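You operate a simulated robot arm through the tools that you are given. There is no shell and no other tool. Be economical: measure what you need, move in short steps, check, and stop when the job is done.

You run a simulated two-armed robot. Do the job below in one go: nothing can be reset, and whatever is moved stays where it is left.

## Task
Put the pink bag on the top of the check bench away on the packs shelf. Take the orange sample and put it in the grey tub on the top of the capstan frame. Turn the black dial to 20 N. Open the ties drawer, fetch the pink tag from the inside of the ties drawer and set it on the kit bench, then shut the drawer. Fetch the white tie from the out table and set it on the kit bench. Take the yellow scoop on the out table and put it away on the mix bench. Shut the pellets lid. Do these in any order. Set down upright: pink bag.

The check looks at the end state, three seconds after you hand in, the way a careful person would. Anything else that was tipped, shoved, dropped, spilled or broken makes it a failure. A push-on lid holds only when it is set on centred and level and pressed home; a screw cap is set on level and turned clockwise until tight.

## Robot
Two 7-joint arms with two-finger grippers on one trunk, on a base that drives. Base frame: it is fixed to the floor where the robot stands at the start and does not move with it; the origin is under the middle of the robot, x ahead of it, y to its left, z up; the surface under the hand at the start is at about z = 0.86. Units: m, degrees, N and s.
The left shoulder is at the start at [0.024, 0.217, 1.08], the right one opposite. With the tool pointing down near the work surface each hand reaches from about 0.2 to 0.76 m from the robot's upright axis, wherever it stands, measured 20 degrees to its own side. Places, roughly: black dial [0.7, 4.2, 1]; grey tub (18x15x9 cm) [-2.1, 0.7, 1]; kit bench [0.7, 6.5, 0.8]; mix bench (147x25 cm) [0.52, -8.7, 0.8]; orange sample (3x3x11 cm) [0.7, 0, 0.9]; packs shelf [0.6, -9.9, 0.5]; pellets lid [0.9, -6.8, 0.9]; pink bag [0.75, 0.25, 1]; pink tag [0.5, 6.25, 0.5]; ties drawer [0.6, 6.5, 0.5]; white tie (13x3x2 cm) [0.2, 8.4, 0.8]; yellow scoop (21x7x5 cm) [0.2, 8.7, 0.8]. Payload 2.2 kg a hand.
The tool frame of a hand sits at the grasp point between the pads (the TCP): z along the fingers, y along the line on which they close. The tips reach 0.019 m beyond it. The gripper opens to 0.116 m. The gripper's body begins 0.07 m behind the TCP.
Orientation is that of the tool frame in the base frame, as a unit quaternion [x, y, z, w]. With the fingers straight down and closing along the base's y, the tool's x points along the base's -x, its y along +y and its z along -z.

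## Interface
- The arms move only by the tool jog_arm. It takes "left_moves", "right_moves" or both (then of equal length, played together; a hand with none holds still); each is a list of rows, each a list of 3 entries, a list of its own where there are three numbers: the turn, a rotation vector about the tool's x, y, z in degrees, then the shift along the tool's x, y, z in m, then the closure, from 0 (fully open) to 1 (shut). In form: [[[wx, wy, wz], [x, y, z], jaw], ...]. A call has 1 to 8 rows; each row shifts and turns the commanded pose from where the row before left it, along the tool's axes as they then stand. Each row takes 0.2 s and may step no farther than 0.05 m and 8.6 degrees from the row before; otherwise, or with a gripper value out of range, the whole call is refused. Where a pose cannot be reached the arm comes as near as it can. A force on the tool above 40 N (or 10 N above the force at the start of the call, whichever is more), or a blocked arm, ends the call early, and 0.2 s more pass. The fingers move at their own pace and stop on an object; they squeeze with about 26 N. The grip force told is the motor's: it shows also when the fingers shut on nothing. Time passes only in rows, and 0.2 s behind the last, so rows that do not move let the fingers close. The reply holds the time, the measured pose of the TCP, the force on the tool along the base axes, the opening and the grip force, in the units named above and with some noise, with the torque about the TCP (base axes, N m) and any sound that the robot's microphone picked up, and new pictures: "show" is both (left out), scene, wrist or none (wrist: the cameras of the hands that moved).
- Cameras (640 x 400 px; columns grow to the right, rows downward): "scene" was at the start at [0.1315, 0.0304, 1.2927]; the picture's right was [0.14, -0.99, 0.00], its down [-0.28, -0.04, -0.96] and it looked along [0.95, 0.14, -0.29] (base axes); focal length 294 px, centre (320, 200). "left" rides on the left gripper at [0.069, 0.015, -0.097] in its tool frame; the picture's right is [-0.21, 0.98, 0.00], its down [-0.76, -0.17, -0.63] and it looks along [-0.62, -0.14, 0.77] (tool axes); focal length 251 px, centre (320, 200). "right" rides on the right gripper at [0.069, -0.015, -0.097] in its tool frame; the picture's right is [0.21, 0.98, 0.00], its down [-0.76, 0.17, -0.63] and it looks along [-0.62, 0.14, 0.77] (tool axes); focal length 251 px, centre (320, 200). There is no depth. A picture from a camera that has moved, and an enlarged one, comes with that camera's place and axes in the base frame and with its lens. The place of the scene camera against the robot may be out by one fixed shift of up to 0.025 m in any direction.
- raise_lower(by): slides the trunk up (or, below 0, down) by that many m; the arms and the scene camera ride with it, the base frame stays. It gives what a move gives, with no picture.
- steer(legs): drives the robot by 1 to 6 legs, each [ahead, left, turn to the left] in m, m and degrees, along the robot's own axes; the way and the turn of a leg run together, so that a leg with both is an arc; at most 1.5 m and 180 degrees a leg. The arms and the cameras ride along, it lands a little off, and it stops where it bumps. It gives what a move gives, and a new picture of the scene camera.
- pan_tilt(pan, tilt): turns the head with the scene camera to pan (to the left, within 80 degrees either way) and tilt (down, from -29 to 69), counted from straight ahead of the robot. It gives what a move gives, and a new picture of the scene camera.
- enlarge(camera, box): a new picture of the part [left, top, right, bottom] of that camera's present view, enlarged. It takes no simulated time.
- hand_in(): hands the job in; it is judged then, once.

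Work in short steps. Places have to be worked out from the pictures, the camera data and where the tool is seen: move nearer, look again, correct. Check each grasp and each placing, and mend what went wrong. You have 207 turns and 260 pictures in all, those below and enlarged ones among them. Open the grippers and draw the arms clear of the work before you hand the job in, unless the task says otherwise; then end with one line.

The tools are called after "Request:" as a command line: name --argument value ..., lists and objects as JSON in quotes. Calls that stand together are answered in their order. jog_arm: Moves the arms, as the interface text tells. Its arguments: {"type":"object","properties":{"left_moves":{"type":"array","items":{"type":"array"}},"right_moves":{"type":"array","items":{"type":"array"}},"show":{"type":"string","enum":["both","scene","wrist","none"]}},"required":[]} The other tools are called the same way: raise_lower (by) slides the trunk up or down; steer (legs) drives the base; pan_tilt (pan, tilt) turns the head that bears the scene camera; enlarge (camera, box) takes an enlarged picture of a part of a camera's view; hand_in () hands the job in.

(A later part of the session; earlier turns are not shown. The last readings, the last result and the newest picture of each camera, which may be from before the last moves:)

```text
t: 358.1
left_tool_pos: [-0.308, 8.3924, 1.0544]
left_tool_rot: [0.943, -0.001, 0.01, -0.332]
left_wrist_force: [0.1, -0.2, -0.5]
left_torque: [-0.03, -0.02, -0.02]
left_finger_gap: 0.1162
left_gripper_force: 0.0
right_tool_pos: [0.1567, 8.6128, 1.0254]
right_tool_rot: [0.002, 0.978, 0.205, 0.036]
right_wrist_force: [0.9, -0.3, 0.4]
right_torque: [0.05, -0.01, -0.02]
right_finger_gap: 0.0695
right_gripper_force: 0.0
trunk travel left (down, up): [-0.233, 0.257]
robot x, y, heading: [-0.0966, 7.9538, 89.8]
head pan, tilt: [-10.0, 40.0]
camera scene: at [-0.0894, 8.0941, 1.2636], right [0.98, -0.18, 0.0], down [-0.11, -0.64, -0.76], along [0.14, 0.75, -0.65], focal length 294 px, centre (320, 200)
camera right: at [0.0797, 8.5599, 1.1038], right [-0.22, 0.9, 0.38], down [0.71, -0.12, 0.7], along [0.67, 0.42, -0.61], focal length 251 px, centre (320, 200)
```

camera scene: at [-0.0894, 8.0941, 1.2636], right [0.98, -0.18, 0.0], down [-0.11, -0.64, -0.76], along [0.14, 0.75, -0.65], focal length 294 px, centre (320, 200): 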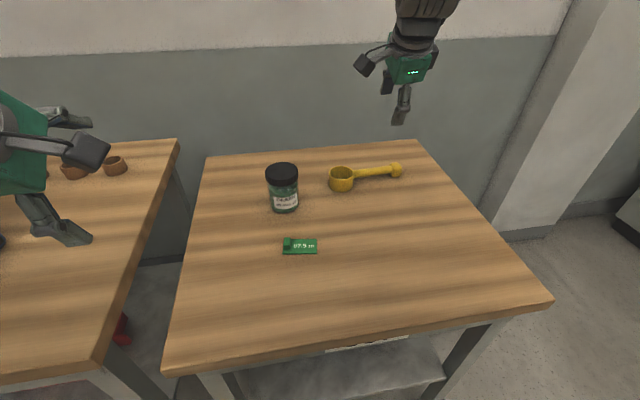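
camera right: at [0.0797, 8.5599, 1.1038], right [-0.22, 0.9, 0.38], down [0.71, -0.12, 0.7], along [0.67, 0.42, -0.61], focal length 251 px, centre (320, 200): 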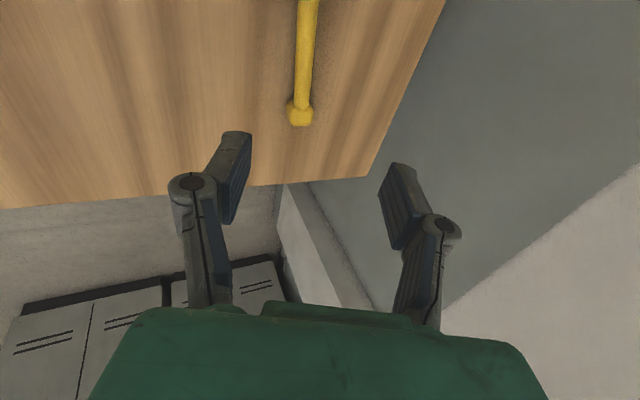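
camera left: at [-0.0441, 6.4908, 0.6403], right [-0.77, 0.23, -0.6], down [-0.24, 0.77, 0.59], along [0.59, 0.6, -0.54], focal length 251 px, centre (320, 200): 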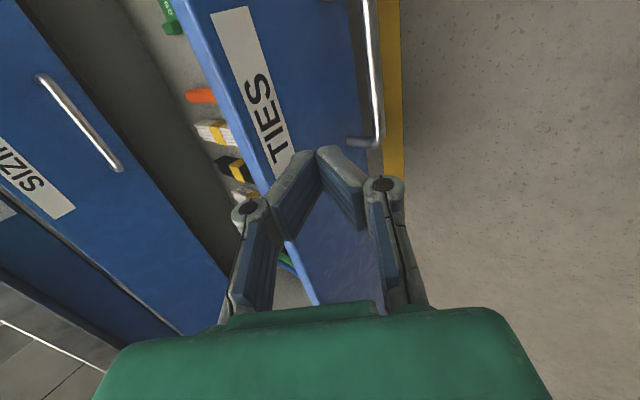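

The handle runs at y≈8.68–8.69, z≈0.81. I'll approach to 8 cm above the grip point at x≈0.15 and look.

Request:
jog_arm --right_moves '[[[0, 0, -2.5], [0.006, -0.006, 0.036], 0.4], [[0, 0, -2.5], [0.006, -0.006, 0.036], 0.45], [[0, 0, 0], [0.006, -0.006, 0.036], 0.5], [[0, 0, 0], [0.006, -0.006, 0.035], 0.5], [[0, 0, 0], [0, 0, 0], 0.5]]' --show "wrist"

```text
t: 359.3
left_tool_pos: [-0.3076, 8.393, 1.0541]
left_tool_rot: [0.943, -0.001, 0.011, -0.332]
left_wrist_force: [-1.0, -0.2, -0.2]
left_torque: [0.02, 0.03, -0.01]
left_finger_gap: 0.1162
left_gripper_force: 0.2
right_tool_pos: [0.144, 8.6466, 0.8828]
right_tool_rot: [-0.04, 0.977, 0.203, 0.043]
right_wrist_force: [-0.1, 0.3, 1.1]
right_torque: [-0.02, -0.02, 0.0]
right_finger_gap: 0.058
right_gripper_force: 0.0
trunk travel left (down, up): [-0.233, 0.257]
robot x, y, heading: [-0.1022, 7.9511, 89.7]
head pan, tilt: [-10.0, 40.0]
camera right: at [0.0688, 8.5873, 0.9583], right [-0.31, 0.88, 0.36], down [0.69, -0.06, 0.72], along [0.65, 0.47, -0.59], focal length 251 px, centre (320, 200)
```

right: 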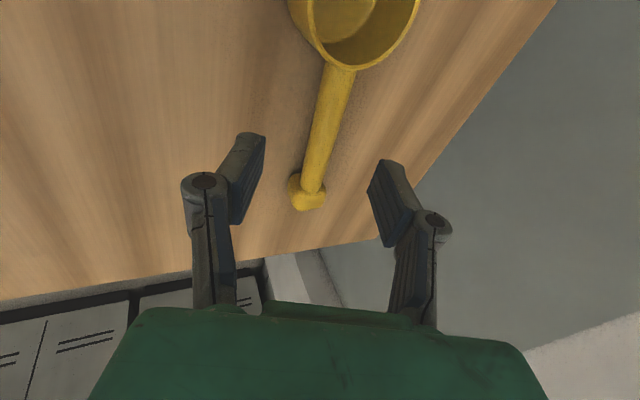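

The handle centreline is at z≈0.808, right between the fingers. I'll advance 7.4 cm with narrowed jaws and close.

Request:
jog_arm --right_moves '[[[0, 0, 0], [0, 0.001, 0.025], 0.66], [[0, 0, 0], [0, 0.002, 0.025], 0.7], [[0, 0, 0], [0, 0.001, 0.023], 0.7], [[0, 0, 0], [0, 0, 0], 0.7], [[0, 0, 0], [0, 0, 0], 1], [[0, 0, 0], [0, 0, 0], 1]]' --show "wrist"

```text
t: 360.7
left_tool_pos: [-0.3083, 8.3935, 1.0537]
left_tool_rot: [0.943, -0.001, 0.01, -0.332]
left_wrist_force: [-0.6, -0.2, 0.6]
left_torque: [0.02, -0.03, 0.02]
left_finger_gap: 0.116
left_gripper_force: 0.0
right_tool_pos: [0.1473, 8.6808, 0.8142]
right_tool_rot: [-0.04, 0.977, 0.203, 0.044]
right_wrist_force: [0.2, 0.5, 0.5]
right_torque: [0.01, -0.02, 0.02]
right_finger_gap: 0.0188
right_gripper_force: 25.6
trunk travel left (down, up): [-0.233, 0.257]
robot x, y, heading: [-0.0999, 7.9542, 90.1]
head pan, tilt: [-10.0, 40.0]
camera right: at [0.0731, 8.6224, 0.8912], right [-0.31, 0.88, 0.36], down [0.69, -0.06, 0.72], along [0.65, 0.47, -0.59], focal length 251 px, centre (320, 200)
```

right: 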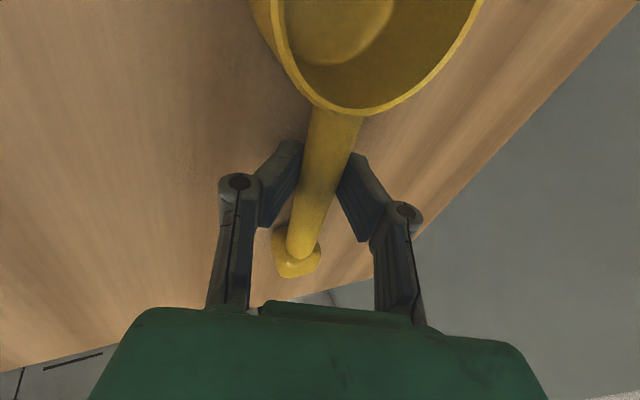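

Gripped at 18.8 mm. I'll lift straight up.

Request:
jog_arm --right_moves '[[[0, 0, 0], [-0.002, 0.008, -0.018], 1], [[0, 0, 0], [-0.004, 0.0157, -0.0366], 1], [[0, 0, 0], [-0.004, 0.0157, -0.0366], 1], [[0, 0, 0], [-0.004, 0.0157, -0.0366], 1], [[0, 0, 0], [-0.004, 0.0157, -0.0366], 1], [[0, 0, 0], [-0.004, 0.0157, -0.0366], 1], [[0, 0, 0], [0, 0, 0], 1]]' --show "both"

```text
t: 362.3
left_tool_pos: [-0.307, 8.3947, 1.0531]
left_tool_rot: [0.944, -0.001, 0.011, -0.331]
left_wrist_force: [0.8, -0.4, -0.5]
left_torque: [-0.03, -0.01, -0.02]
left_finger_gap: 0.1159
left_gripper_force: 0.0
right_tool_pos: [0.1477, 8.6822, 1.0382]
right_tool_rot: [-0.041, 0.977, 0.202, 0.045]
right_wrist_force: [0.2, 0.0, -0.3]
right_torque: [-0.02, -0.02, -0.01]
right_finger_gap: 0.0187
right_gripper_force: 25.8
trunk travel left (down, up): [-0.233, 0.257]
robot x, y, heading: [-0.0996, 7.9529, 89.8]
head pan, tilt: [-10.0, 40.0]
camera scene: at [-0.0895, 8.0957, 1.2633], right [0.98, -0.18, 0.0], down [-0.11, -0.64, -0.76], along [0.14, 0.75, -0.65], focal length 294 px, centre (320, 200)
camera right: at [0.0736, 8.6234, 1.1128], right [-0.31, 0.88, 0.36], down [0.69, -0.05, 0.72], along [0.65, 0.47, -0.59], focal length 251 px, centre (320, 200)
```

scene: 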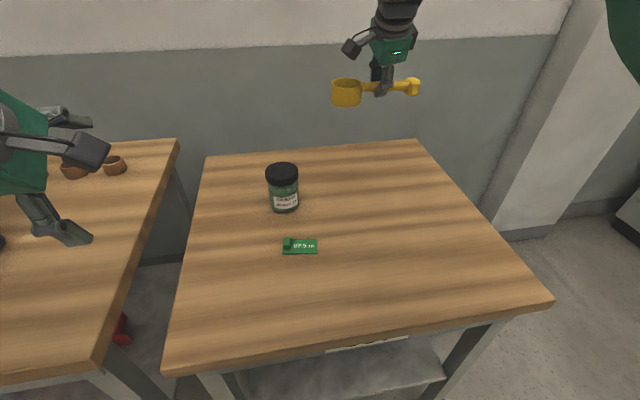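
right: 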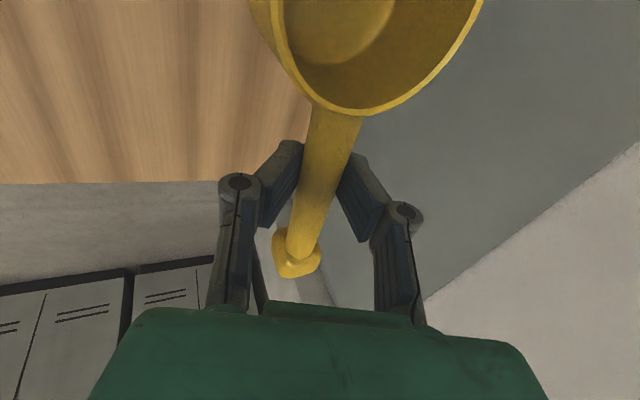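

The scoop is held level. I'll draw it in while starting to unroll the left hand, then back away from the table.

Request:
steer --legs '[[-0.5, 0, 0]]'

Request:
jog_arm --right_moves '[[[0, 0, 0], [0.0024, -0.0366, -0.016], 1], [[0, 0, 0], [0.0024, -0.0366, -0.016], 1], [[0, 0, 0], [0.0024, -0.0366, -0.016], 1], [[0, 0, 0], [0.0024, -0.0366, -0.016], 1], [[0, 0, 0], [0.0024, -0.0366, -0.016], 1], [[0, 0, 0], [0.0024, -0.0366, -0.016], 1], [[0, 0, 0], [0, 0, 0], 1], [[0, 0, 0], [0, 0, 0], 1]]' --left_moves '[[[0, 0, 8.5], [0, 0, 0], 0], [[0, 0, 8.5], [0, 0, 0], 0], [[0, 0, 8.5], [0, 0, 0], 0], [[0, 0, 8.5], [0, 0, 0], 0], [[0, 0, 8.5], [0, 0, 0], 0], [[0, 0, 8.5], [0, 0, 0], 0], [[0, 0, 8.5], [0, 0, 0], 0], [[0, 0, 8.5], [0, 0, 0], 0]]' --show "none"

Request:
steer --legs '[[-0.2, 0.42, 0], [0, 0, 90], [0, 0, 90]]'

```text
t: 365.2
left_tool_pos: [-0.3073, 7.8964, 1.0535]
left_tool_rot: [0.943, -0.004, 0.011, -0.332]
left_wrist_force: [0.2, -0.6, 0.3]
left_torque: [0.04, -0.02, -0.01]
left_finger_gap: 0.1162
left_gripper_force: 0.0
right_tool_pos: [0.1498, 8.1844, 1.0383]
right_tool_rot: [-0.038, 0.977, 0.203, 0.043]
right_wrist_force: [0.0, 0.3, -0.7]
right_torque: [-0.04, 0.0, -0.01]
right_finger_gap: 0.0186
right_gripper_force: 25.8
trunk travel left (down, up): [-0.233, 0.257]
robot x, y, heading: [-0.1, 7.4569, 89.5]
head pan, tilt: [-10.0, 40.0]
camera scene: at [-0.0906, 7.5987, 1.2634], right [0.98, -0.18, 0.0], down [-0.11, -0.64, -0.76], along [0.14, 0.75, -0.65], focal length 294 px, centre (320, 200)
```

scene: 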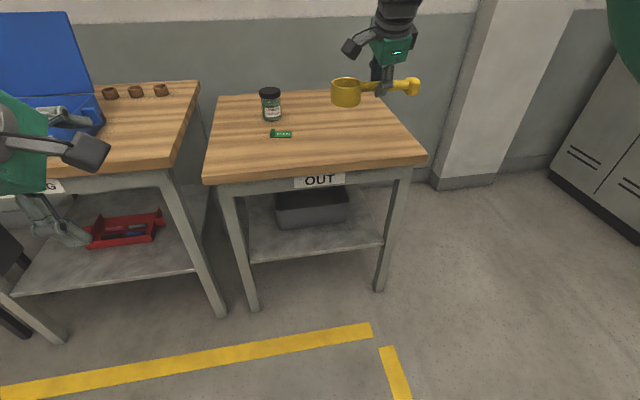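

```text
t: 367.0
left_tool_pos: [-0.3072, 7.8917, 1.0565]
left_tool_rot: [0.779, -0.531, -0.178, -0.282]
left_wrist_force: [0.5, 0.1, -0.3]
left_torque: [-0.02, 0.0, -0.01]
left_finger_gap: 0.1159
left_gripper_force: 0.1
right_tool_pos: [0.1512, 7.9412, 1.0393]
right_tool_rot: [-0.038, 0.977, 0.205, 0.044]
right_wrist_force: [0.4, -1.1, -1.4]
right_torque: [0.04, 0.01, -0.01]
right_finger_gap: 0.0184
right_gripper_force: 26.1
trunk travel left (down, up): [-0.233, 0.257]
robot x, y, heading: [-0.1044, 7.4541, 89.8]
head pan, tilt: [-10.0, 40.0]
```

```text
t: 377.5
left_tool_pos: [-0.3097, 6.8217, 1.0567]
left_tool_rot: [0.525, 0.783, -0.28, 0.182]
left_wrist_force: [0.2, -0.1, -0.3]
left_torque: [-0.02, -0.03, -0.02]
left_finger_gap: 0.116
left_gripper_force: 0.0
right_tool_pos: [-0.7638, 6.7665, 1.0376]
right_tool_rot: [0.977, 0.045, -0.039, 0.204]
right_wrist_force: [-0.4, 0.1, -0.6]
right_torque: [0.01, 0.01, -0.03]
right_finger_gap: 0.0177
right_gripper_force: 26.3
trunk travel left (down, up): [-0.233, 0.257]
robot x, y, heading: [-0.5177, 7.2585, -89.2]
head pan, tilt: [-10.0, 40.0]
camera scene: at [-0.541, 7.1468, 1.2634], right [-0.99, 0.16, 0.0], down [0.11, 0.64, -0.76], along [-0.12, -0.75, -0.65], focal length 294 px, centre (320, 200)
```

scene: 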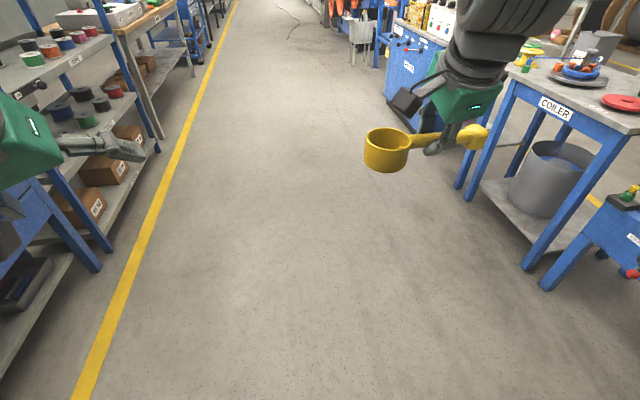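

The aisle south is clear. I'll drive back to the check bench and face it.

Request:
steer --legs '[[1.5, 0.08, 0], [1.5, 0, 0], [1.5, 0, 0], [1.5, 0, 0], [1.0, 0, 0]]'

```text
refused: leg 1 is longer than a leg can be; nothing moved
```

The diagonal leg exceeded 1.5 m, so I'll shorten it.

Request:
steer --legs '[[1.45, 0.08, 0], [1.5, 0, 0], [1.5, 0, 0], [1.5, 0, 0], [1.0, 0, 0]]'

```text
t: 410.5
left_tool_pos: [-0.0825, -0.1093, 1.0549]
left_tool_rot: [0.517, 0.788, -0.28, 0.183]
left_wrist_force: [-0.5, -0.5, 0.3]
left_torque: [0.01, 0.02, 0.0]
left_finger_gap: 0.1161
left_gripper_force: 0.1
right_tool_pos: [-0.5378, -0.1731, 1.0392]
right_tool_rot: [0.976, 0.054, -0.039, 0.205]
right_wrist_force: [-0.9, 0.7, -0.2]
right_torque: [-0.02, 0.01, -0.03]
right_finger_gap: 0.0147
right_gripper_force: 25.8
trunk travel left (down, up): [-0.233, 0.257]
robot x, y, heading: [-0.3016, 0.3222, -88.5]
head pan, tilt: [-10.0, 40.0]
camera scene: at [-0.3171, 0.2089, 1.2636], right [-0.99, 0.15, 0.0], down [0.09, 0.64, -0.76], along [-0.11, -0.76, -0.65], focal length 294 px, centre (320, 200)
```

scene: 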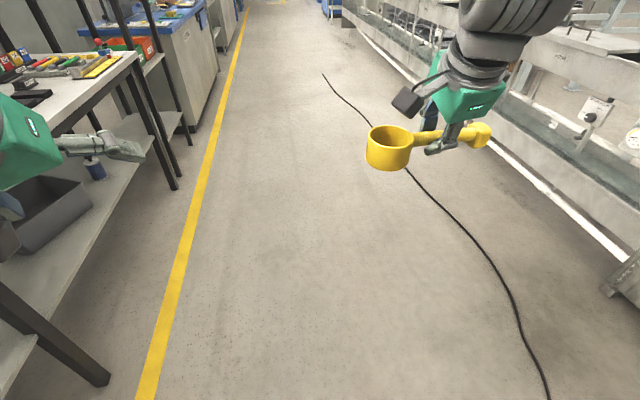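

The gripper gap shrank to 14.7 mm, so I'll check the scoop before moving on.

Request:
enlarge --camera "right" --box '[160, 0, 480, 200]'

```text
2.00 times, centred on (320, 100) of right
camera zoom: at [-0.4658, -0.1161, 1.1153], right [0.33, -0.87, 0.37], down [-0.69, 0.04, 0.72], along [-0.64, -0.49, -0.59], focal length 503 px, centre (320, 400)
```

zoom: 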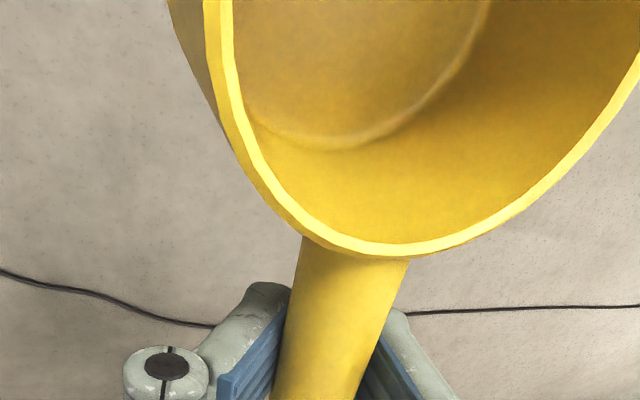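

I'll look at the full wrist view to judge how the scoop has moved.

Request:
enlarge --camera "right" --box '[0, 0, 640, 400]'

Request:
enlarge --camera "scene" --box '[340, 70, 520, 182]'

```text
1.00 times, centred on (320, 200) of right (not enlarged: the box is as wide or as high as the picture)
camera zoom: at [-0.4658, -0.1161, 1.1153], right [0.33, -0.87, 0.37], down [-0.69, 0.04, 0.72], along [-0.64, -0.49, -0.59], focal length 251 px, centre (320, 200)
```

zoom: 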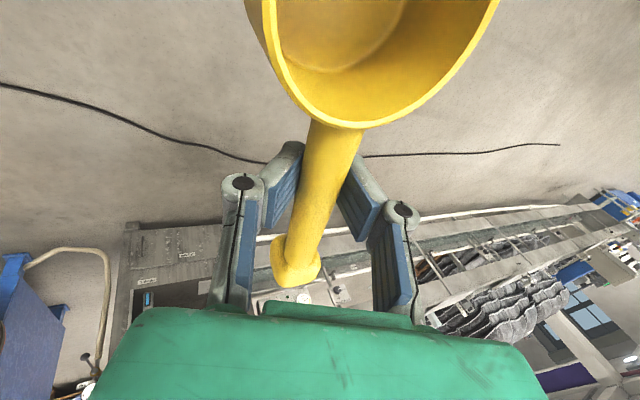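

```text
3.56 times, centred on (430, 126) of scene
camera zoom: at [-0.3171, 0.2089, 1.2636], right [-0.99, 0.15, 0.0], down [0.09, 0.64, -0.76], along [-0.11, -0.76, -0.65], focal length 1047 px, centre (-71, 463)
```

zoom: 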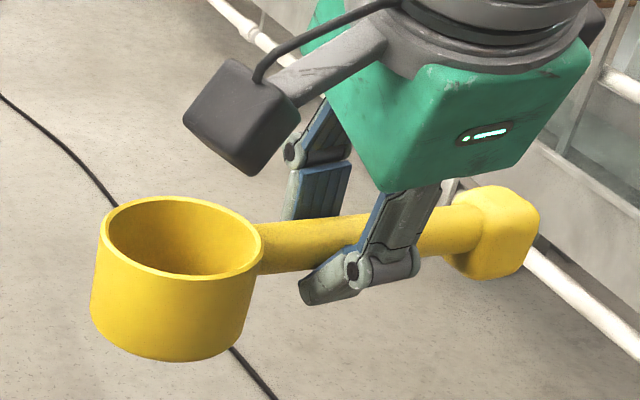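

The scoop is seated well and deep between the pads, so it's safe to carry. I'll turn to face the check bench, raise the scoop hand and finish unrolling the left hand.

Request:
steer --legs '[[0, 0, 88.5]]'

Request:
jog_arm --right_moves '[[[0, 0, 0], [-0.004, 0.0157, -0.0366], 1], [[0, 0, 0], [-0.004, 0.0157, -0.0366], 1], [[0, 0, 0], [-0.004, 0.0157, -0.0366], 1], [[0, 0, 0], [-0.004, 0.0157, -0.0366], 1], [[0, 0, 0], [0, 0, 0], 1]]' --left_moves '[[[0, 0, 7.3], [0, 0, 0], 0], [[0, 0, 7.3], [0, 0, 0], 0], [[0, 0, 7.4], [0, 0, 0], 0], [[0, 0, 0], [0, 0, 0], 0], [[0, 0, 0], [0, 0, 0], 0]]' --show "none"

Request:
pan_tilt --pan 0 --tilt 25

```text
t: 414.7
left_tool_pos: [0.1284, 0.5327, 1.0589]
left_tool_rot: [-0.185, 0.924, -0.071, 0.327]
left_wrist_force: [0.3, -0.7, -0.2]
left_torque: [0.0, -0.01, 0.03]
left_finger_gap: 0.1158
left_gripper_force: 0.0
right_tool_pos: [0.1846, 0.0782, 1.0413]
right_tool_rot: [0.658, 0.723, 0.117, 0.175]
right_wrist_force: [-0.4, 0.4, -1.3]
right_torque: [0.03, 0.0, 0.0]
right_finger_gap: 0.0145
right_gripper_force: 25.9
trunk travel left (down, up): [-0.233, 0.257]
robot x, y, heading: [-0.3011, 0.3203, 0.5]
head pan, tilt: [-10.0, 40.0]
camera scene: at [-0.1803, 0.3233, 1.2636], right [-0.16, -0.99, 0.0], down [-0.64, 0.1, -0.76], along [0.75, -0.12, -0.64], focal length 294 px, centre (320, 200)
```

scene: 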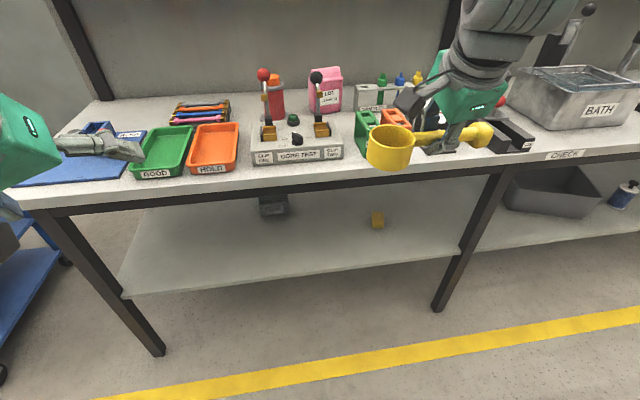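

```text
t: 415.9
left_tool_pos: [0.1257, 0.5335, 1.0584]
left_tool_rot: [-0.004, 0.942, -0.007, 0.336]
left_wrist_force: [0.2, 0.7, 1.2]
left_torque: [-0.01, -0.01, -0.02]
left_finger_gap: 0.1158
left_gripper_force: 0.1
right_tool_pos: [0.2187, 0.0647, 1.1934]
right_tool_rot: [0.659, 0.722, 0.118, 0.173]
right_wrist_force: [-0.1, 0.3, -1.0]
right_torque: [0.01, 0.03, 0.04]
right_finger_gap: 0.0143
right_gripper_force: 25.5
right hand out of reach, approached as far as the arm can: row 1, 2, 3, 4
trunk travel left (down, up): [-0.233, 0.257]
robot x, y, heading: [-0.3004, 0.3184, 0.7]
head pan, tilt: [-10.0, 40.0]
```

```text
t: 416.7
left_tool_pos: [0.1261, 0.5328, 1.0596]
left_tool_rot: [-0.005, 0.942, -0.007, 0.336]
left_wrist_force: [-0.2, 0.4, 0.0]
left_torque: [-0.02, 0.01, -0.01]
left_finger_gap: 0.1162
left_gripper_force: 0.0
right_tool_pos: [0.2196, 0.0628, 1.1921]
right_tool_rot: [0.659, 0.723, 0.119, 0.172]
right_wrist_force: [-0.4, 0.3, -0.5]
right_torque: [0.0, 0.01, -0.02]
right_finger_gap: 0.0142
right_gripper_force: 26.3
trunk travel left (down, up): [-0.233, 0.257]
robot x, y, heading: [-0.3051, 0.3201, 0.6]
head pan, tilt: [0.0, 25.0]
camera scene: at [-0.172, 0.3383, 1.2868], right [0.01, -1.0, 0.0], down [-0.43, -0.01, -0.9], along [0.9, 0.01, -0.43], focal length 294 px, centre (320, 200)
```

scene: 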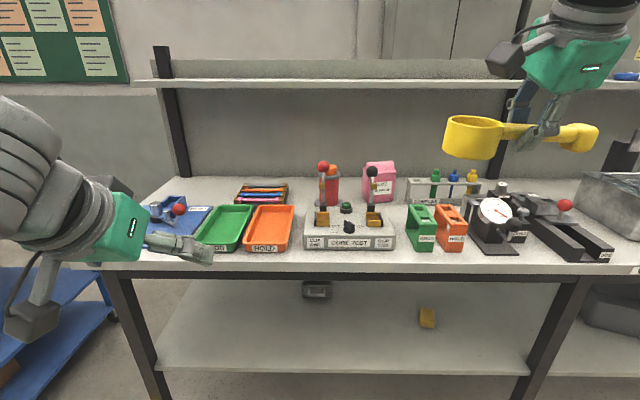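

The left hand is now pitched about 39° with its jaws along y, which is right for the bag. I'll raise it, strafe to line up, and approach.

Request:
jog_arm --left_moves '[[[0, 0, 0], [-0.021, 0, -0.026], 0], [[0, 0, 0], [-0.021, 0, -0.026], 0], [[0, 0, 0], [-0.021, 0, -0.026], 0], [[0, 0, 0], [-0.021, 0, -0.026], 0], [[0, 0, 0], [0, 0, 0], 0]]' --show "none"

Request:
steer --legs '[[0, -0.38, -0.5], [0.3, 0, 0]]'

```text
t: 417.9
left_tool_pos: [0.1249, 0.5346, 1.1922]
left_tool_rot: [-0.004, 0.942, -0.008, 0.335]
left_wrist_force: [0.6, 0.1, -0.4]
left_torque: [0.01, 0.01, 0.01]
left_finger_gap: 0.1163
left_gripper_force: 0.1
right_tool_pos: [0.2189, 0.0647, 1.1927]
right_tool_rot: [0.659, 0.723, 0.118, 0.173]
right_wrist_force: [0.1, 0.5, 0.0]
right_torque: [0.01, 0.02, 0.02]
right_finger_gap: 0.014
right_gripper_force: 25.8
trunk travel left (down, up): [-0.233, 0.257]
robot x, y, heading: [-0.3034, 0.3179, 0.7]
head pan, tilt: [0.0, 25.0]
```

```text
t: 421.9
left_tool_pos: [0.4281, 0.1707, 1.1914]
left_tool_rot: [-0.002, 0.942, -0.011, 0.337]
left_wrist_force: [0.0, 0.3, -0.4]
left_torque: [-0.02, 0.03, -0.02]
left_finger_gap: 0.1162
left_gripper_force: 0.1
right_tool_pos: [0.5177, -0.298, 1.196]
right_tool_rot: [0.659, 0.721, 0.115, 0.178]
right_wrist_force: [0.5, 0.8, -0.1]
right_torque: [-0.07, 0.02, -0.06]
right_finger_gap: 0.0135
right_gripper_force: 26.0
trunk travel left (down, up): [-0.233, 0.257]
robot x, y, heading: [-0.0034, -0.0446, 0.2]
head pan, tilt: [0.0, 25.0]
camera scene: at [0.1291, -0.0204, 1.2869], right [0.0, -1.0, 0.01], down [-0.42, -0.01, -0.91], along [0.91, 0.0, -0.42], focal length 294 px, centre (320, 200)
```

scene: 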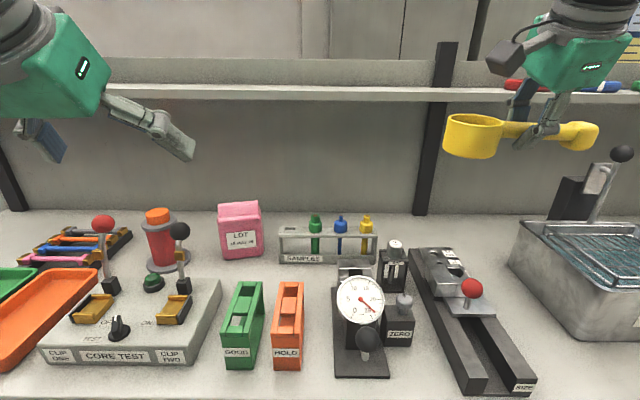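

I'll approach to 12 cm short of the bag along the tilt line and look with the wrist camera.

Request:
jog_arm --left_moves '[[[0, 0, 0], [-0.0112, -0.0062, 0.0432], 0], [[0, 0, 0], [-0.0112, -0.0062, 0.0432], 0], [[0, 0, 0], [-0.0112, -0.0062, 0.0432], 0], [[0, 0, 0], [-0.0112, -0.0062, 0.0432], 0], [[0, 0, 0], [-0.0112, -0.0062, 0.0432], 0], [[0, 0, 0], [-0.0112, -0.0062, 0.0432], 0], [[0, 0, 0], [0, 0, 0], 0]]' --show "both"

```text
t: 423.5
left_tool_pos: [0.6419, 0.1211, 1.037]
left_tool_rot: [0.0, 0.941, -0.007, 0.338]
left_wrist_force: [0.1, -0.4, -0.1]
left_torque: [-0.01, 0.0, 0.0]
left_finger_gap: 0.1159
left_gripper_force: 0.0
right_tool_pos: [0.515, -0.307, 1.1973]
right_tool_rot: [0.66, 0.72, 0.121, 0.177]
right_wrist_force: [0.4, -0.3, -0.4]
right_torque: [-0.04, 0.02, 0.02]
right_finger_gap: 0.0134
right_gripper_force: 25.7
trunk travel left (down, up): [-0.233, 0.257]
robot x, y, heading: [-0.0022, -0.0483, 0.0]
head pan, tilt: [0.0, 25.0]
camera scene: at [0.1293, -0.029, 1.287], right [0.0, -1.0, 0.0], down [-0.42, 0.0, -0.91], along [0.91, 0.0, -0.42], focal length 294 px, centre (320, 200)
camera left: at [0.5278, 0.1367, 1.0669], right [0.17, 0.98, 0.12], down [0.18, -0.15, 0.97], along [0.97, -0.14, -0.2], focal length 251 px, centre (320, 200)
```

scene: 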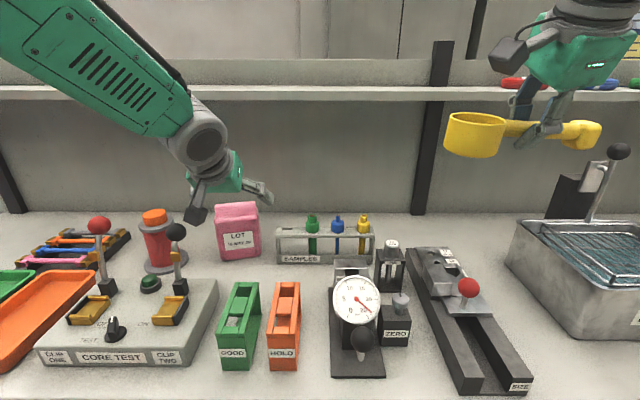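
left: 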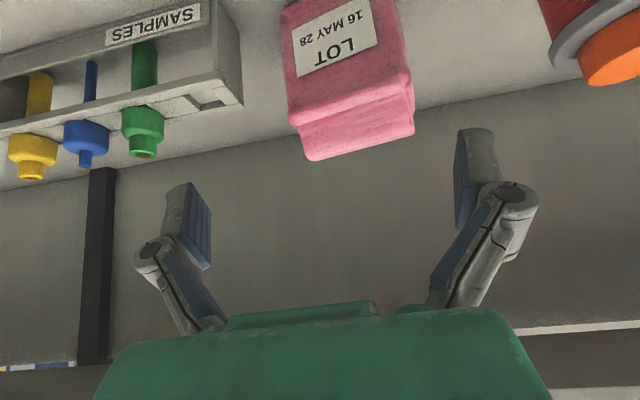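

The bag spans y≈0.098–0.19, centre ≈0.144. I'll shift 2.3 cm left and advance a little, then re-check.

Request:
jog_arm --left_moves '[[[0, 0, 0], [0.0, 0.023, 0.0], 0], [[0, 0, 0], [0.001, 0, 0.04], 0], [[0, 0, 0], [0, 0, 0], 0]]' --show "wrist"

```text
t: 424.3
left_tool_pos: [0.6651, 0.1395, 1.006]
left_tool_rot: [0.0, 0.941, -0.007, 0.338]
left_wrist_force: [-0.5, -0.1, -0.1]
left_torque: [0.0, -0.03, 0.04]
left_finger_gap: 0.1161
left_gripper_force: 0.1
right_tool_pos: [0.5143, -0.3107, 1.1961]
right_tool_rot: [0.66, 0.72, 0.121, 0.176]
right_wrist_force: [0.1, -0.3, -0.6]
right_torque: [0.01, 0.0, 0.02]
right_finger_gap: 0.0135
right_gripper_force: 25.7
trunk travel left (down, up): [-0.233, 0.257]
robot x, y, heading: [-0.0012, -0.0511, 0.1]
head pan, tilt: [0.0, 25.0]
camera left: at [0.5511, 0.1565, 1.0358], right [0.17, 0.98, 0.12], down [0.18, -0.15, 0.97], along [0.97, -0.14, -0.2], focal length 251 px, centre (320, 200)
```

left: 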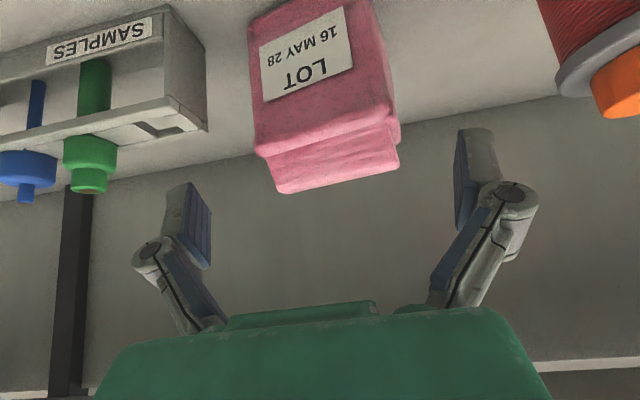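

The bag's centre is y≈0.1426. I'll advance 5 cm and verify that both fingers clear its sides.

Request:
jog_arm --left_moves '[[[0, 0, 0], [0.0, 0.003, 0.025], 0], [[0, 0, 0], [0.0, 0, 0.025], 0], [[0, 0, 0], [0, 0, 0], 0]]' --show "wrist"

```text
t: 425.1
left_tool_pos: [0.6988, 0.1431, 0.9668]
left_tool_rot: [0.0, 0.941, -0.006, 0.337]
left_wrist_force: [-0.1, -0.2, 0.2]
left_torque: [-0.01, 0.03, -0.04]
left_finger_gap: 0.116
left_gripper_force: 0.0
right_tool_pos: [0.5153, -0.3108, 1.1953]
right_tool_rot: [0.661, 0.72, 0.12, 0.176]
right_wrist_force: [-0.4, -1.1, -0.8]
right_torque: [0.01, 0.02, 0.03]
right_finger_gap: 0.0133
right_gripper_force: 25.9
trunk travel left (down, up): [-0.233, 0.257]
robot x, y, heading: [0.0008, -0.0496, -0.1]
head pan, tilt: [0.0, 25.0]
camera left: at [0.585, 0.1596, 0.996], right [0.17, 0.98, 0.12], down [0.18, -0.15, 0.97], along [0.97, -0.14, -0.2], focal length 251 px, centre (320, 200)
```

left: 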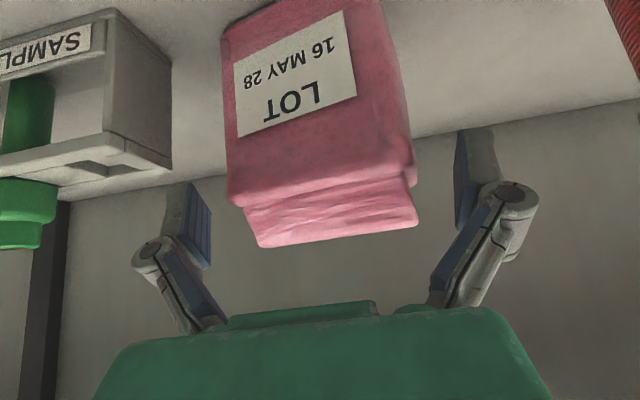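

The bag is centred with clearance on both sides. I'll advance the last 4 cm and close.

Request:
jog_arm --left_moves '[[[0, 0, 0], [0.0, 0, 0.02], 0], [[0, 0, 0], [0.0, 0, 0.018], 0], [[0, 0, 0], [0, 0, 0], 0], [[0, 0, 0], [0, 0, 0], 0.5], [[0, 0, 0], [0, 0, 0], 1], [[0, 0, 0], [0, 0, 0], 1]]' --show "both"

```text
t: 426.5
left_tool_pos: [0.7211, 0.1426, 0.9401]
left_tool_rot: [-0.001, 0.941, -0.006, 0.34]
left_wrist_force: [-5.0, 2.8, 26.7]
left_torque: [-0.55, 0.08, 0.22]
left_finger_gap: 0.1193
left_gripper_force: 25.6
right_tool_pos: [0.5132, -0.3108, 1.1973]
right_tool_rot: [0.659, 0.721, 0.122, 0.177]
right_wrist_force: [0.1, 0.3, -0.8]
right_torque: [0.02, -0.01, -0.04]
right_finger_gap: 0.0129
right_gripper_force: 26.4
trunk travel left (down, up): [-0.233, 0.257]
robot x, y, heading: [-0.0032, -0.0483, 0.2]
head pan, tilt: [0.0, 25.0]
camera scene: at [0.1252, -0.033, 1.2875], right [0.0, -1.0, 0.0], down [-0.42, 0.0, -0.91], along [0.91, 0.0, -0.42], focal length 294 px, centre (320, 200)
camera left: at [0.6071, 0.1585, 0.9696], right [0.17, 0.98, 0.12], down [0.18, -0.15, 0.97], along [0.97, -0.14, -0.2], focal length 251 px, centre (320, 200)
```

scene: 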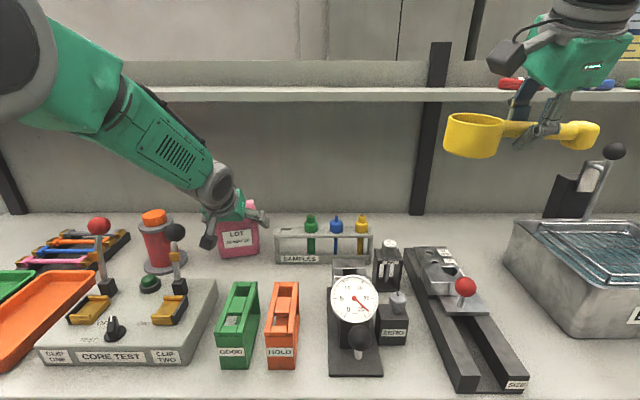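
left: 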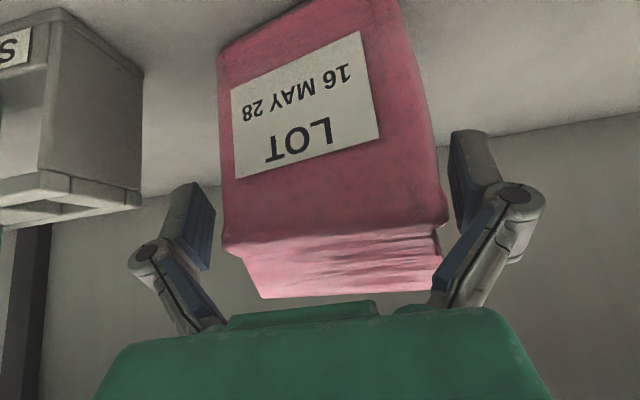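

The gap reads 119 mm with the jaws commanded shut and 27 N of upward force, so the fingers are wedged rather than gripping. I'll open, back off 2 cm and try closing higher up to see the bag's real width.

Request:
jog_arm --left_moves '[[[0, 0, 0], [0.0, 0, -0.005], 0], [[0, 0, 0], [0.0, 0, -0.015], 0], [[0, 0, 0], [0, 0, 0], 0]]' --show "both"

```text
t: 427.3
left_tool_pos: [0.71, 0.1411, 0.9521]
left_tool_rot: [0.001, 0.942, -0.007, 0.337]
left_wrist_force: [0.3, -0.5, -0.5]
left_torque: [-0.02, 0.0, -0.04]
left_finger_gap: 0.1162
left_gripper_force: 0.0
right_tool_pos: [0.5178, -0.3103, 1.1955]
right_tool_rot: [0.66, 0.72, 0.121, 0.175]
right_wrist_force: [-0.2, -0.5, -0.4]
right_torque: [0.0, -0.01, 0.0]
right_finger_gap: 0.0133
right_gripper_force: 25.6
trunk travel left (down, up): [-0.233, 0.257]
robot x, y, heading: [-0.0019, -0.0476, 0.0]
head pan, tilt: [0.0, 25.0]
camera scene: at [0.1312, -0.0328, 1.2866], right [0.0, -1.0, 0.0], down [-0.43, 0.0, -0.9], along [0.9, 0.0, -0.43], focal length 294 px, centre (320, 200)
camera left: at [0.5957, 0.1583, 0.9824], right [0.17, 0.98, 0.12], down [0.18, -0.16, 0.97], along [0.97, -0.14, -0.21], focal length 251 px, centre (320, 200)
```

scene: 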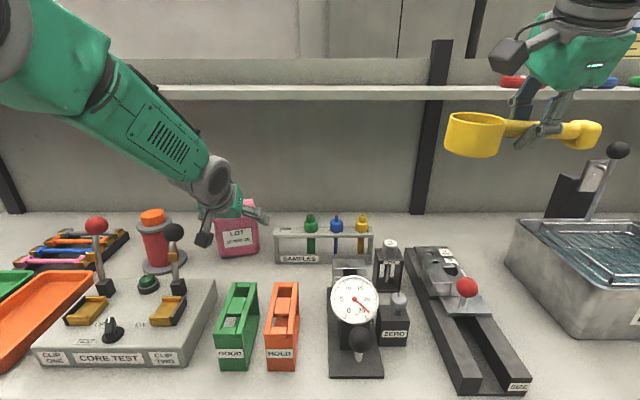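
left: 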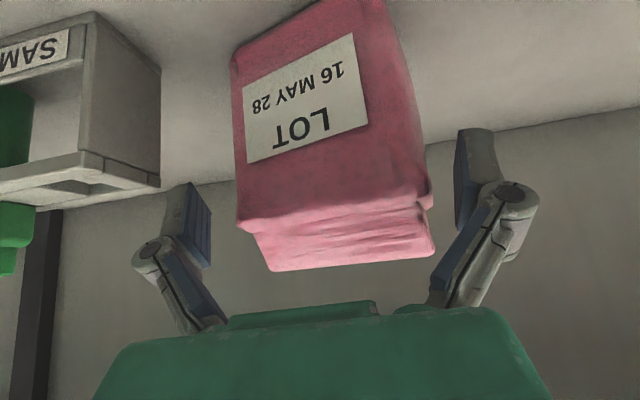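

The bag is off-centre by about 6 mm toward +y relative to the jaws, so one tip probably landed on it. I'll shift +y 6 mm, advance 1 cm and close gently.

Request:
jog_arm --left_moves '[[[0, 0, 0], [0.0, 0.007, 0], 0], [[0, 0, 0], [0, 0, 0.01], 0], [[0, 0, 0], [0, 0, 0], 0], [[0, 0, 0], [0, 0, 0], 0.5], [[0, 0, 0], [0, 0, 0], 1], [[0, 0, 0], [0, 0, 0], 1]]' --show "wrist"

```text
t: 428.7
left_tool_pos: [0.7168, 0.1507, 0.9451]
left_tool_rot: [0.0, 0.941, -0.007, 0.337]
left_wrist_force: [0.5, 0.8, 0.4]
left_torque: [0.01, -0.02, -0.02]
left_finger_gap: 0.0001
left_gripper_force: 26.0
right_tool_pos: [0.5162, -0.3093, 1.1951]
right_tool_rot: [0.66, 0.72, 0.119, 0.177]
right_wrist_force: [-0.4, -0.7, 0.0]
right_torque: [0.01, 0.03, -0.02]
right_finger_gap: 0.0131
right_gripper_force: 25.6
trunk travel left (down, up): [-0.233, 0.257]
robot x, y, heading: [-0.0011, -0.0502, 0.2]
head pan, tilt: [0.0, 25.0]
camera left: at [0.6021, 0.1656, 0.9753], right [0.17, 0.98, 0.12], down [0.18, -0.15, 0.97], along [0.97, -0.14, -0.2], focal length 251 px, centre (320, 200)
```

left: 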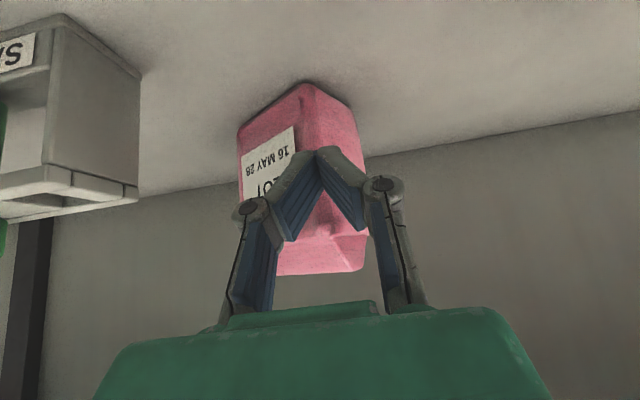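

The closing jaws slipped off and pushed the bag back; it's still upright. I'll back the hand away and look at it again.

Request:
jog_arm --left_moves '[[[0, 0, 0], [0, 0, -0.03], 1], [[0, 0, 0], [0, 0, -0.03], 0.8], [[0, 0, 0], [0, 0, -0.03], 0.3], [[0, 0, 0], [0, 0, -0.01], 0], [[0, 0, 0], [0, 0, 0], 0]]' --show "both"

Request:
enlarge --camera "scene" --box '[150, 180, 400, 336]'

```text
t: 429.9
left_tool_pos: [0.6535, 0.1507, 1.0207]
left_tool_rot: [0.0, 0.942, -0.007, 0.336]
left_wrist_force: [-0.5, 0.6, 0.5]
left_torque: [0.02, 0.03, 0.03]
left_finger_gap: 0.1158
left_gripper_force: 0.0
right_tool_pos: [0.5161, -0.3102, 1.1947]
right_tool_rot: [0.659, 0.721, 0.12, 0.176]
right_wrist_force: [-1.0, 0.0, -1.0]
right_torque: [-0.02, 0.0, 0.01]
right_finger_gap: 0.0127
right_gripper_force: 26.3
trunk travel left (down, up): [-0.233, 0.257]
robot x, y, heading: [0.0, -0.0492, -0.2]
head pan, tilt: [0.0, 25.0]
camera scene: at [0.1308, -0.0324, 1.2867], right [0.0, -1.0, 0.0], down [-0.43, 0.0, -0.9], along [0.9, 0.0, -0.43], focal length 294 px, centre (320, 200)
camera left: at [0.5388, 0.167, 1.0513], right [0.17, 0.98, 0.12], down [0.18, -0.15, 0.97], along [0.97, -0.14, -0.21], focal length 251 px, centre (320, 200)
```

scene: 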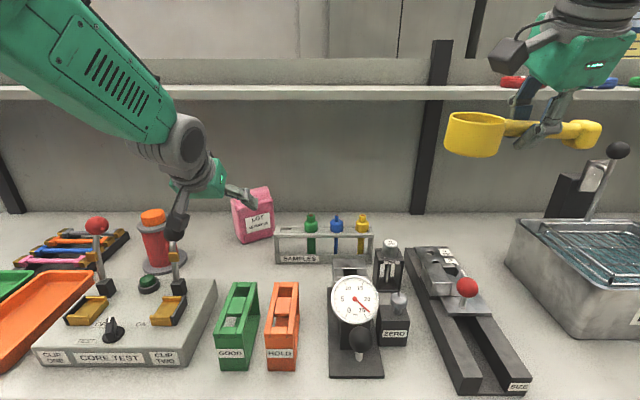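
left: 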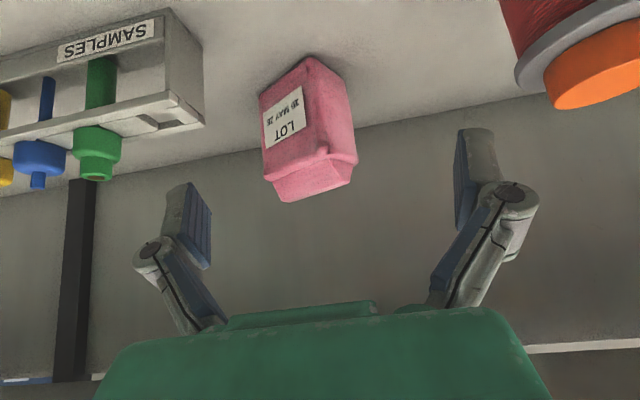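

```text
2.56 times, centred on (275, 258) of scene
camera zoom: at [0.1308, -0.0324, 1.2867], right [0.0, -1.0, 0.0], down [-0.43, 0.0, -0.9], along [0.9, 0.0, -0.43], focal length 754 px, centre (435, 52)
```

zoom: 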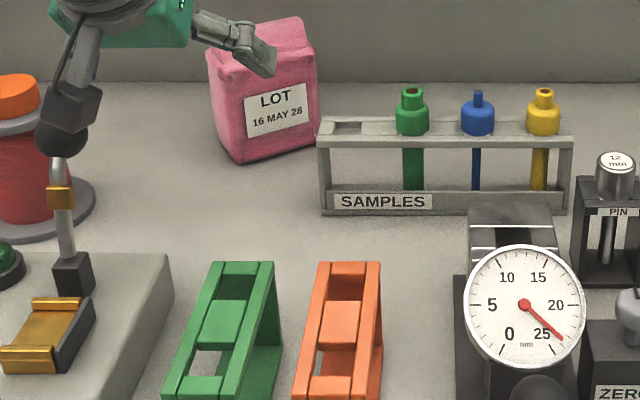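

The bag is upright but pushed back and yawed about 19°; its centre is now near (0.787, 0.118). I'll yaw the hand to match, move to a standoff and look.

Request:
jog_arm --left_moves '[[[-4, 0, -4.9], [0, 0, -0.005], 0], [[-4, 0, -4.9], [0, 0, -0.005], 0], [[-4, 0, -4.9], [0, 0, 0], 0], [[0, 0, 0], [-0.0165, -0.0375, 0.009], 0], [[0, 0, 0], [-0.0165, -0.0375, 0.009], 0], [[0, 0, 0], [0, 0, 0], 0]]' --show "wrist"

```text
t: 431.5
left_tool_pos: [0.71, 0.1255, 1.0469]
left_tool_rot: [-0.193, 0.925, 0.029, 0.327]
left_wrist_force: [0.1, 0.4, -0.8]
left_torque: [-0.03, 0.02, 0.02]
left_finger_gap: 0.116
left_gripper_force: 0.0
right_tool_pos: [0.5124, -0.3124, 1.196]
right_tool_rot: [0.662, 0.719, 0.122, 0.175]
right_wrist_force: [-0.2, 0.0, -1.8]
right_torque: [0.02, -0.04, -0.01]
right_finger_gap: 0.0124
right_gripper_force: 26.0
trunk travel left (down, up): [-0.233, 0.257]
robot x, y, heading: [-0.0021, -0.0477, 0.1]
head pan, tilt: [0.0, 25.0]
stopped in row 6 (left hand): the arm was blocked; the commanded pose is now the measured one
camera left: at [0.5985, 0.0997, 1.0797], right [-0.21, 0.97, 0.06], down [0.22, -0.01, 0.97], along [0.95, 0.22, -0.22], focal length 251 px, centre (320, 200)
```

left: 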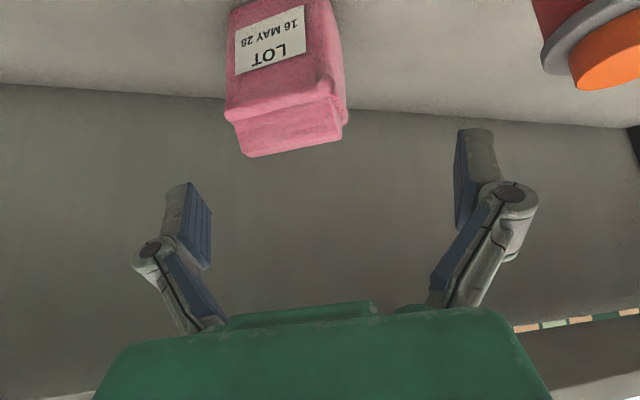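

The arm reported a block. I'll check the scene view for contact.

Request:
enlarge --camera "scene" --box '[0, 0, 640, 400]'

```text
1.00 times, centred on (320, 200) of scene (not enlarged: the box is as wide or as high as the picture)
camera zoom: at [0.1311, -0.0338, 1.2868], right [0.0, -1.0, 0.0], down [-0.43, 0.0, -0.9], along [0.9, 0.0, -0.43], focal length 294 px, centre (320, 200)
```

zoom: 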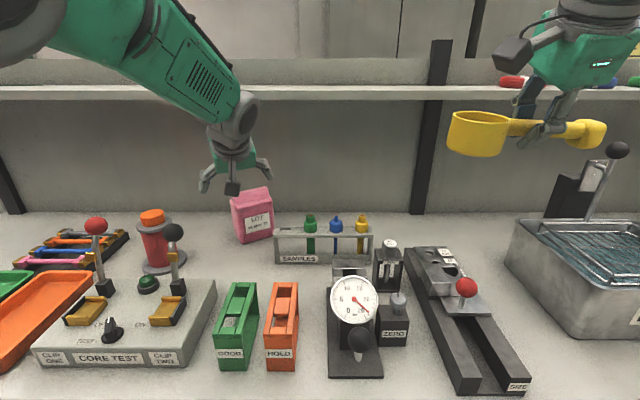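

No contact is visible; it's a reach limit. I'll retract slightly and drive 7 cm closer.

Request:
jog_arm --left_moves '[[[0, 0, 0], [0, -0.02, -0.03], 0], [[0, 0, 0], [0, 0, -0.02], 0]]' --show "none"

Request:
steer --legs '[[0.07, 0, 0]]'

Request:
enlarge --camera "left" --box '[0, 0, 640, 400]'

```text
t: 432.3
left_tool_pos: [0.6902, 0.1232, 1.0941]
left_tool_rot: [-0.216, 0.921, 0.017, 0.323]
left_wrist_force: [-0.6, 0.7, 0.1]
left_torque: [0.03, 0.05, 0.04]
left_finger_gap: 0.1158
left_gripper_force: 0.1
right_tool_pos: [0.5109, -0.313, 1.1972]
right_tool_rot: [0.66, 0.72, 0.124, 0.174]
right_wrist_force: [-0.1, -0.2, 0.1]
right_torque: [-0.01, 0.01, -0.01]
right_finger_gap: 0.0127
right_gripper_force: 25.9
trunk travel left (down, up): [-0.233, 0.257]
robot x, y, heading: [0.0019, -0.0494, 0.2]
head pan, tilt: [0.0, 25.0]
stopped in row 2 (left hand): the arm was blocked; the commanded pose is now the measured one
```

```text
t: 433.3
left_tool_pos: [0.7604, 0.1194, 1.1007]
left_tool_rot: [-0.214, 0.921, 0.013, 0.326]
left_wrist_force: [0.1, -0.4, -0.4]
left_torque: [-0.02, -0.01, -0.04]
left_finger_gap: 0.1161
left_gripper_force: 0.1
right_tool_pos: [0.5805, -0.3115, 1.1991]
right_tool_rot: [0.66, 0.72, 0.123, 0.176]
right_wrist_force: [0.0, -0.3, 0.3]
right_torque: [-0.01, 0.03, -0.02]
right_finger_gap: 0.0125
right_gripper_force: 26.3
trunk travel left (down, up): [-0.233, 0.257]
robot x, y, heading: [0.069, -0.0498, 0.5]
head pan, tilt: [0.0, 25.0]
camera scene: at [0.2005, -0.033, 1.2869], right [0.0, -1.0, 0.0], down [-0.43, 0.0, -0.91], along [0.91, 0.0, -0.43], focal length 294 px, centre (320, 200)
```

scene: 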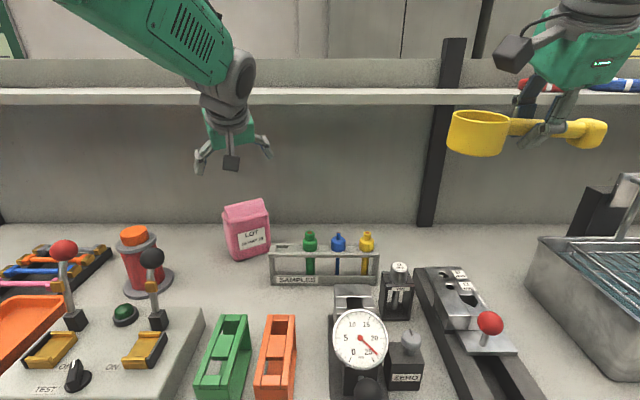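

```text
1.00 times, centred on (320, 200) of left (not enlarged: the box is as wide or as high as the picture)
camera zoom: at [0.6487, 0.0914, 1.131], right [-0.24, 0.97, 0.02], down [0.22, 0.04, 0.98], along [0.95, 0.24, -0.22], focal length 251 px, centre (320, 200)
```

zoom: 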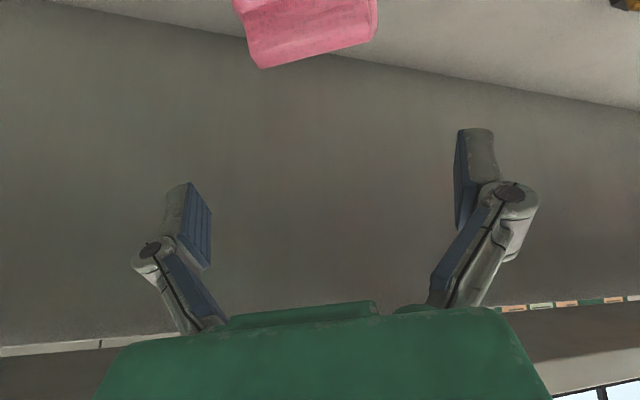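

I'll correct the small roll error, move to the standoff and zoom on the bag from both cameras.

Request:
jog_arm --left_moves '[[[-2.2, -1.5, 7.8], [0, 0, 0], 0], [[0, 0, 0], [0.029, -0.003, 0.015], 0], [[0, 0, 0], [0.029, -0.003, 0.015], 0], [[0, 0, 0], [0.028, -0.003, 0.015], 0], [[0, 0, 0], [0, 0, 0], 0]]' --show "wrist"

Request:
enlarge --camera "scene" --box '[180, 180, 340, 280]'

```text
t: 434.7
left_tool_pos: [0.7278, 0.1278, 1.02]
left_tool_rot: [-0.192, 0.924, 0.033, 0.328]
left_wrist_force: [0.3, -0.5, 0.6]
left_torque: [-0.01, 0.01, -0.05]
left_finger_gap: 0.1162
left_gripper_force: 0.0
right_tool_pos: [0.5765, -0.3112, 1.1913]
right_tool_rot: [0.661, 0.721, 0.12, 0.169]
right_wrist_force: [0.9, 0.6, -1.9]
right_torque: [0.04, 0.01, 0.01]
right_finger_gap: 0.0121
right_gripper_force: 26.3
trunk travel left (down, up): [-0.233, 0.257]
robot x, y, heading: [0.0701, -0.0486, 0.2]
head pan, tilt: [0.0, 25.0]
stopped in row 5 (left hand): the arm was blocked; the commanded pose is now the measured one
camera left: at [0.6154, 0.1005, 1.0518], right [-0.22, 0.97, 0.07], down [0.23, -0.02, 0.97], along [0.95, 0.23, -0.22], focal length 251 px, centre (320, 200)
```

left: 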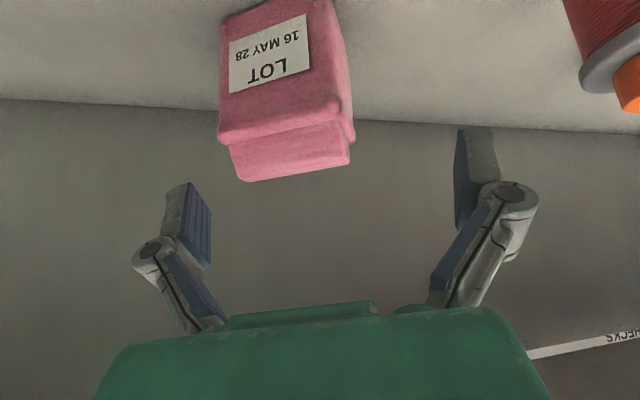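

```text
4.00 times, centred on (260, 230) of scene
camera zoom: at [0.2006, -0.0329, 1.2868], right [0.0, -1.0, 0.0], down [-0.43, 0.0, -0.9], along [0.9, 0.0, -0.43], focal length 1178 px, centre (560, 80)
```

zoom: 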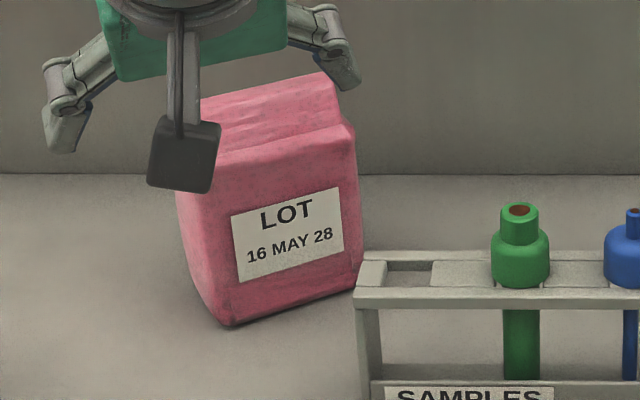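

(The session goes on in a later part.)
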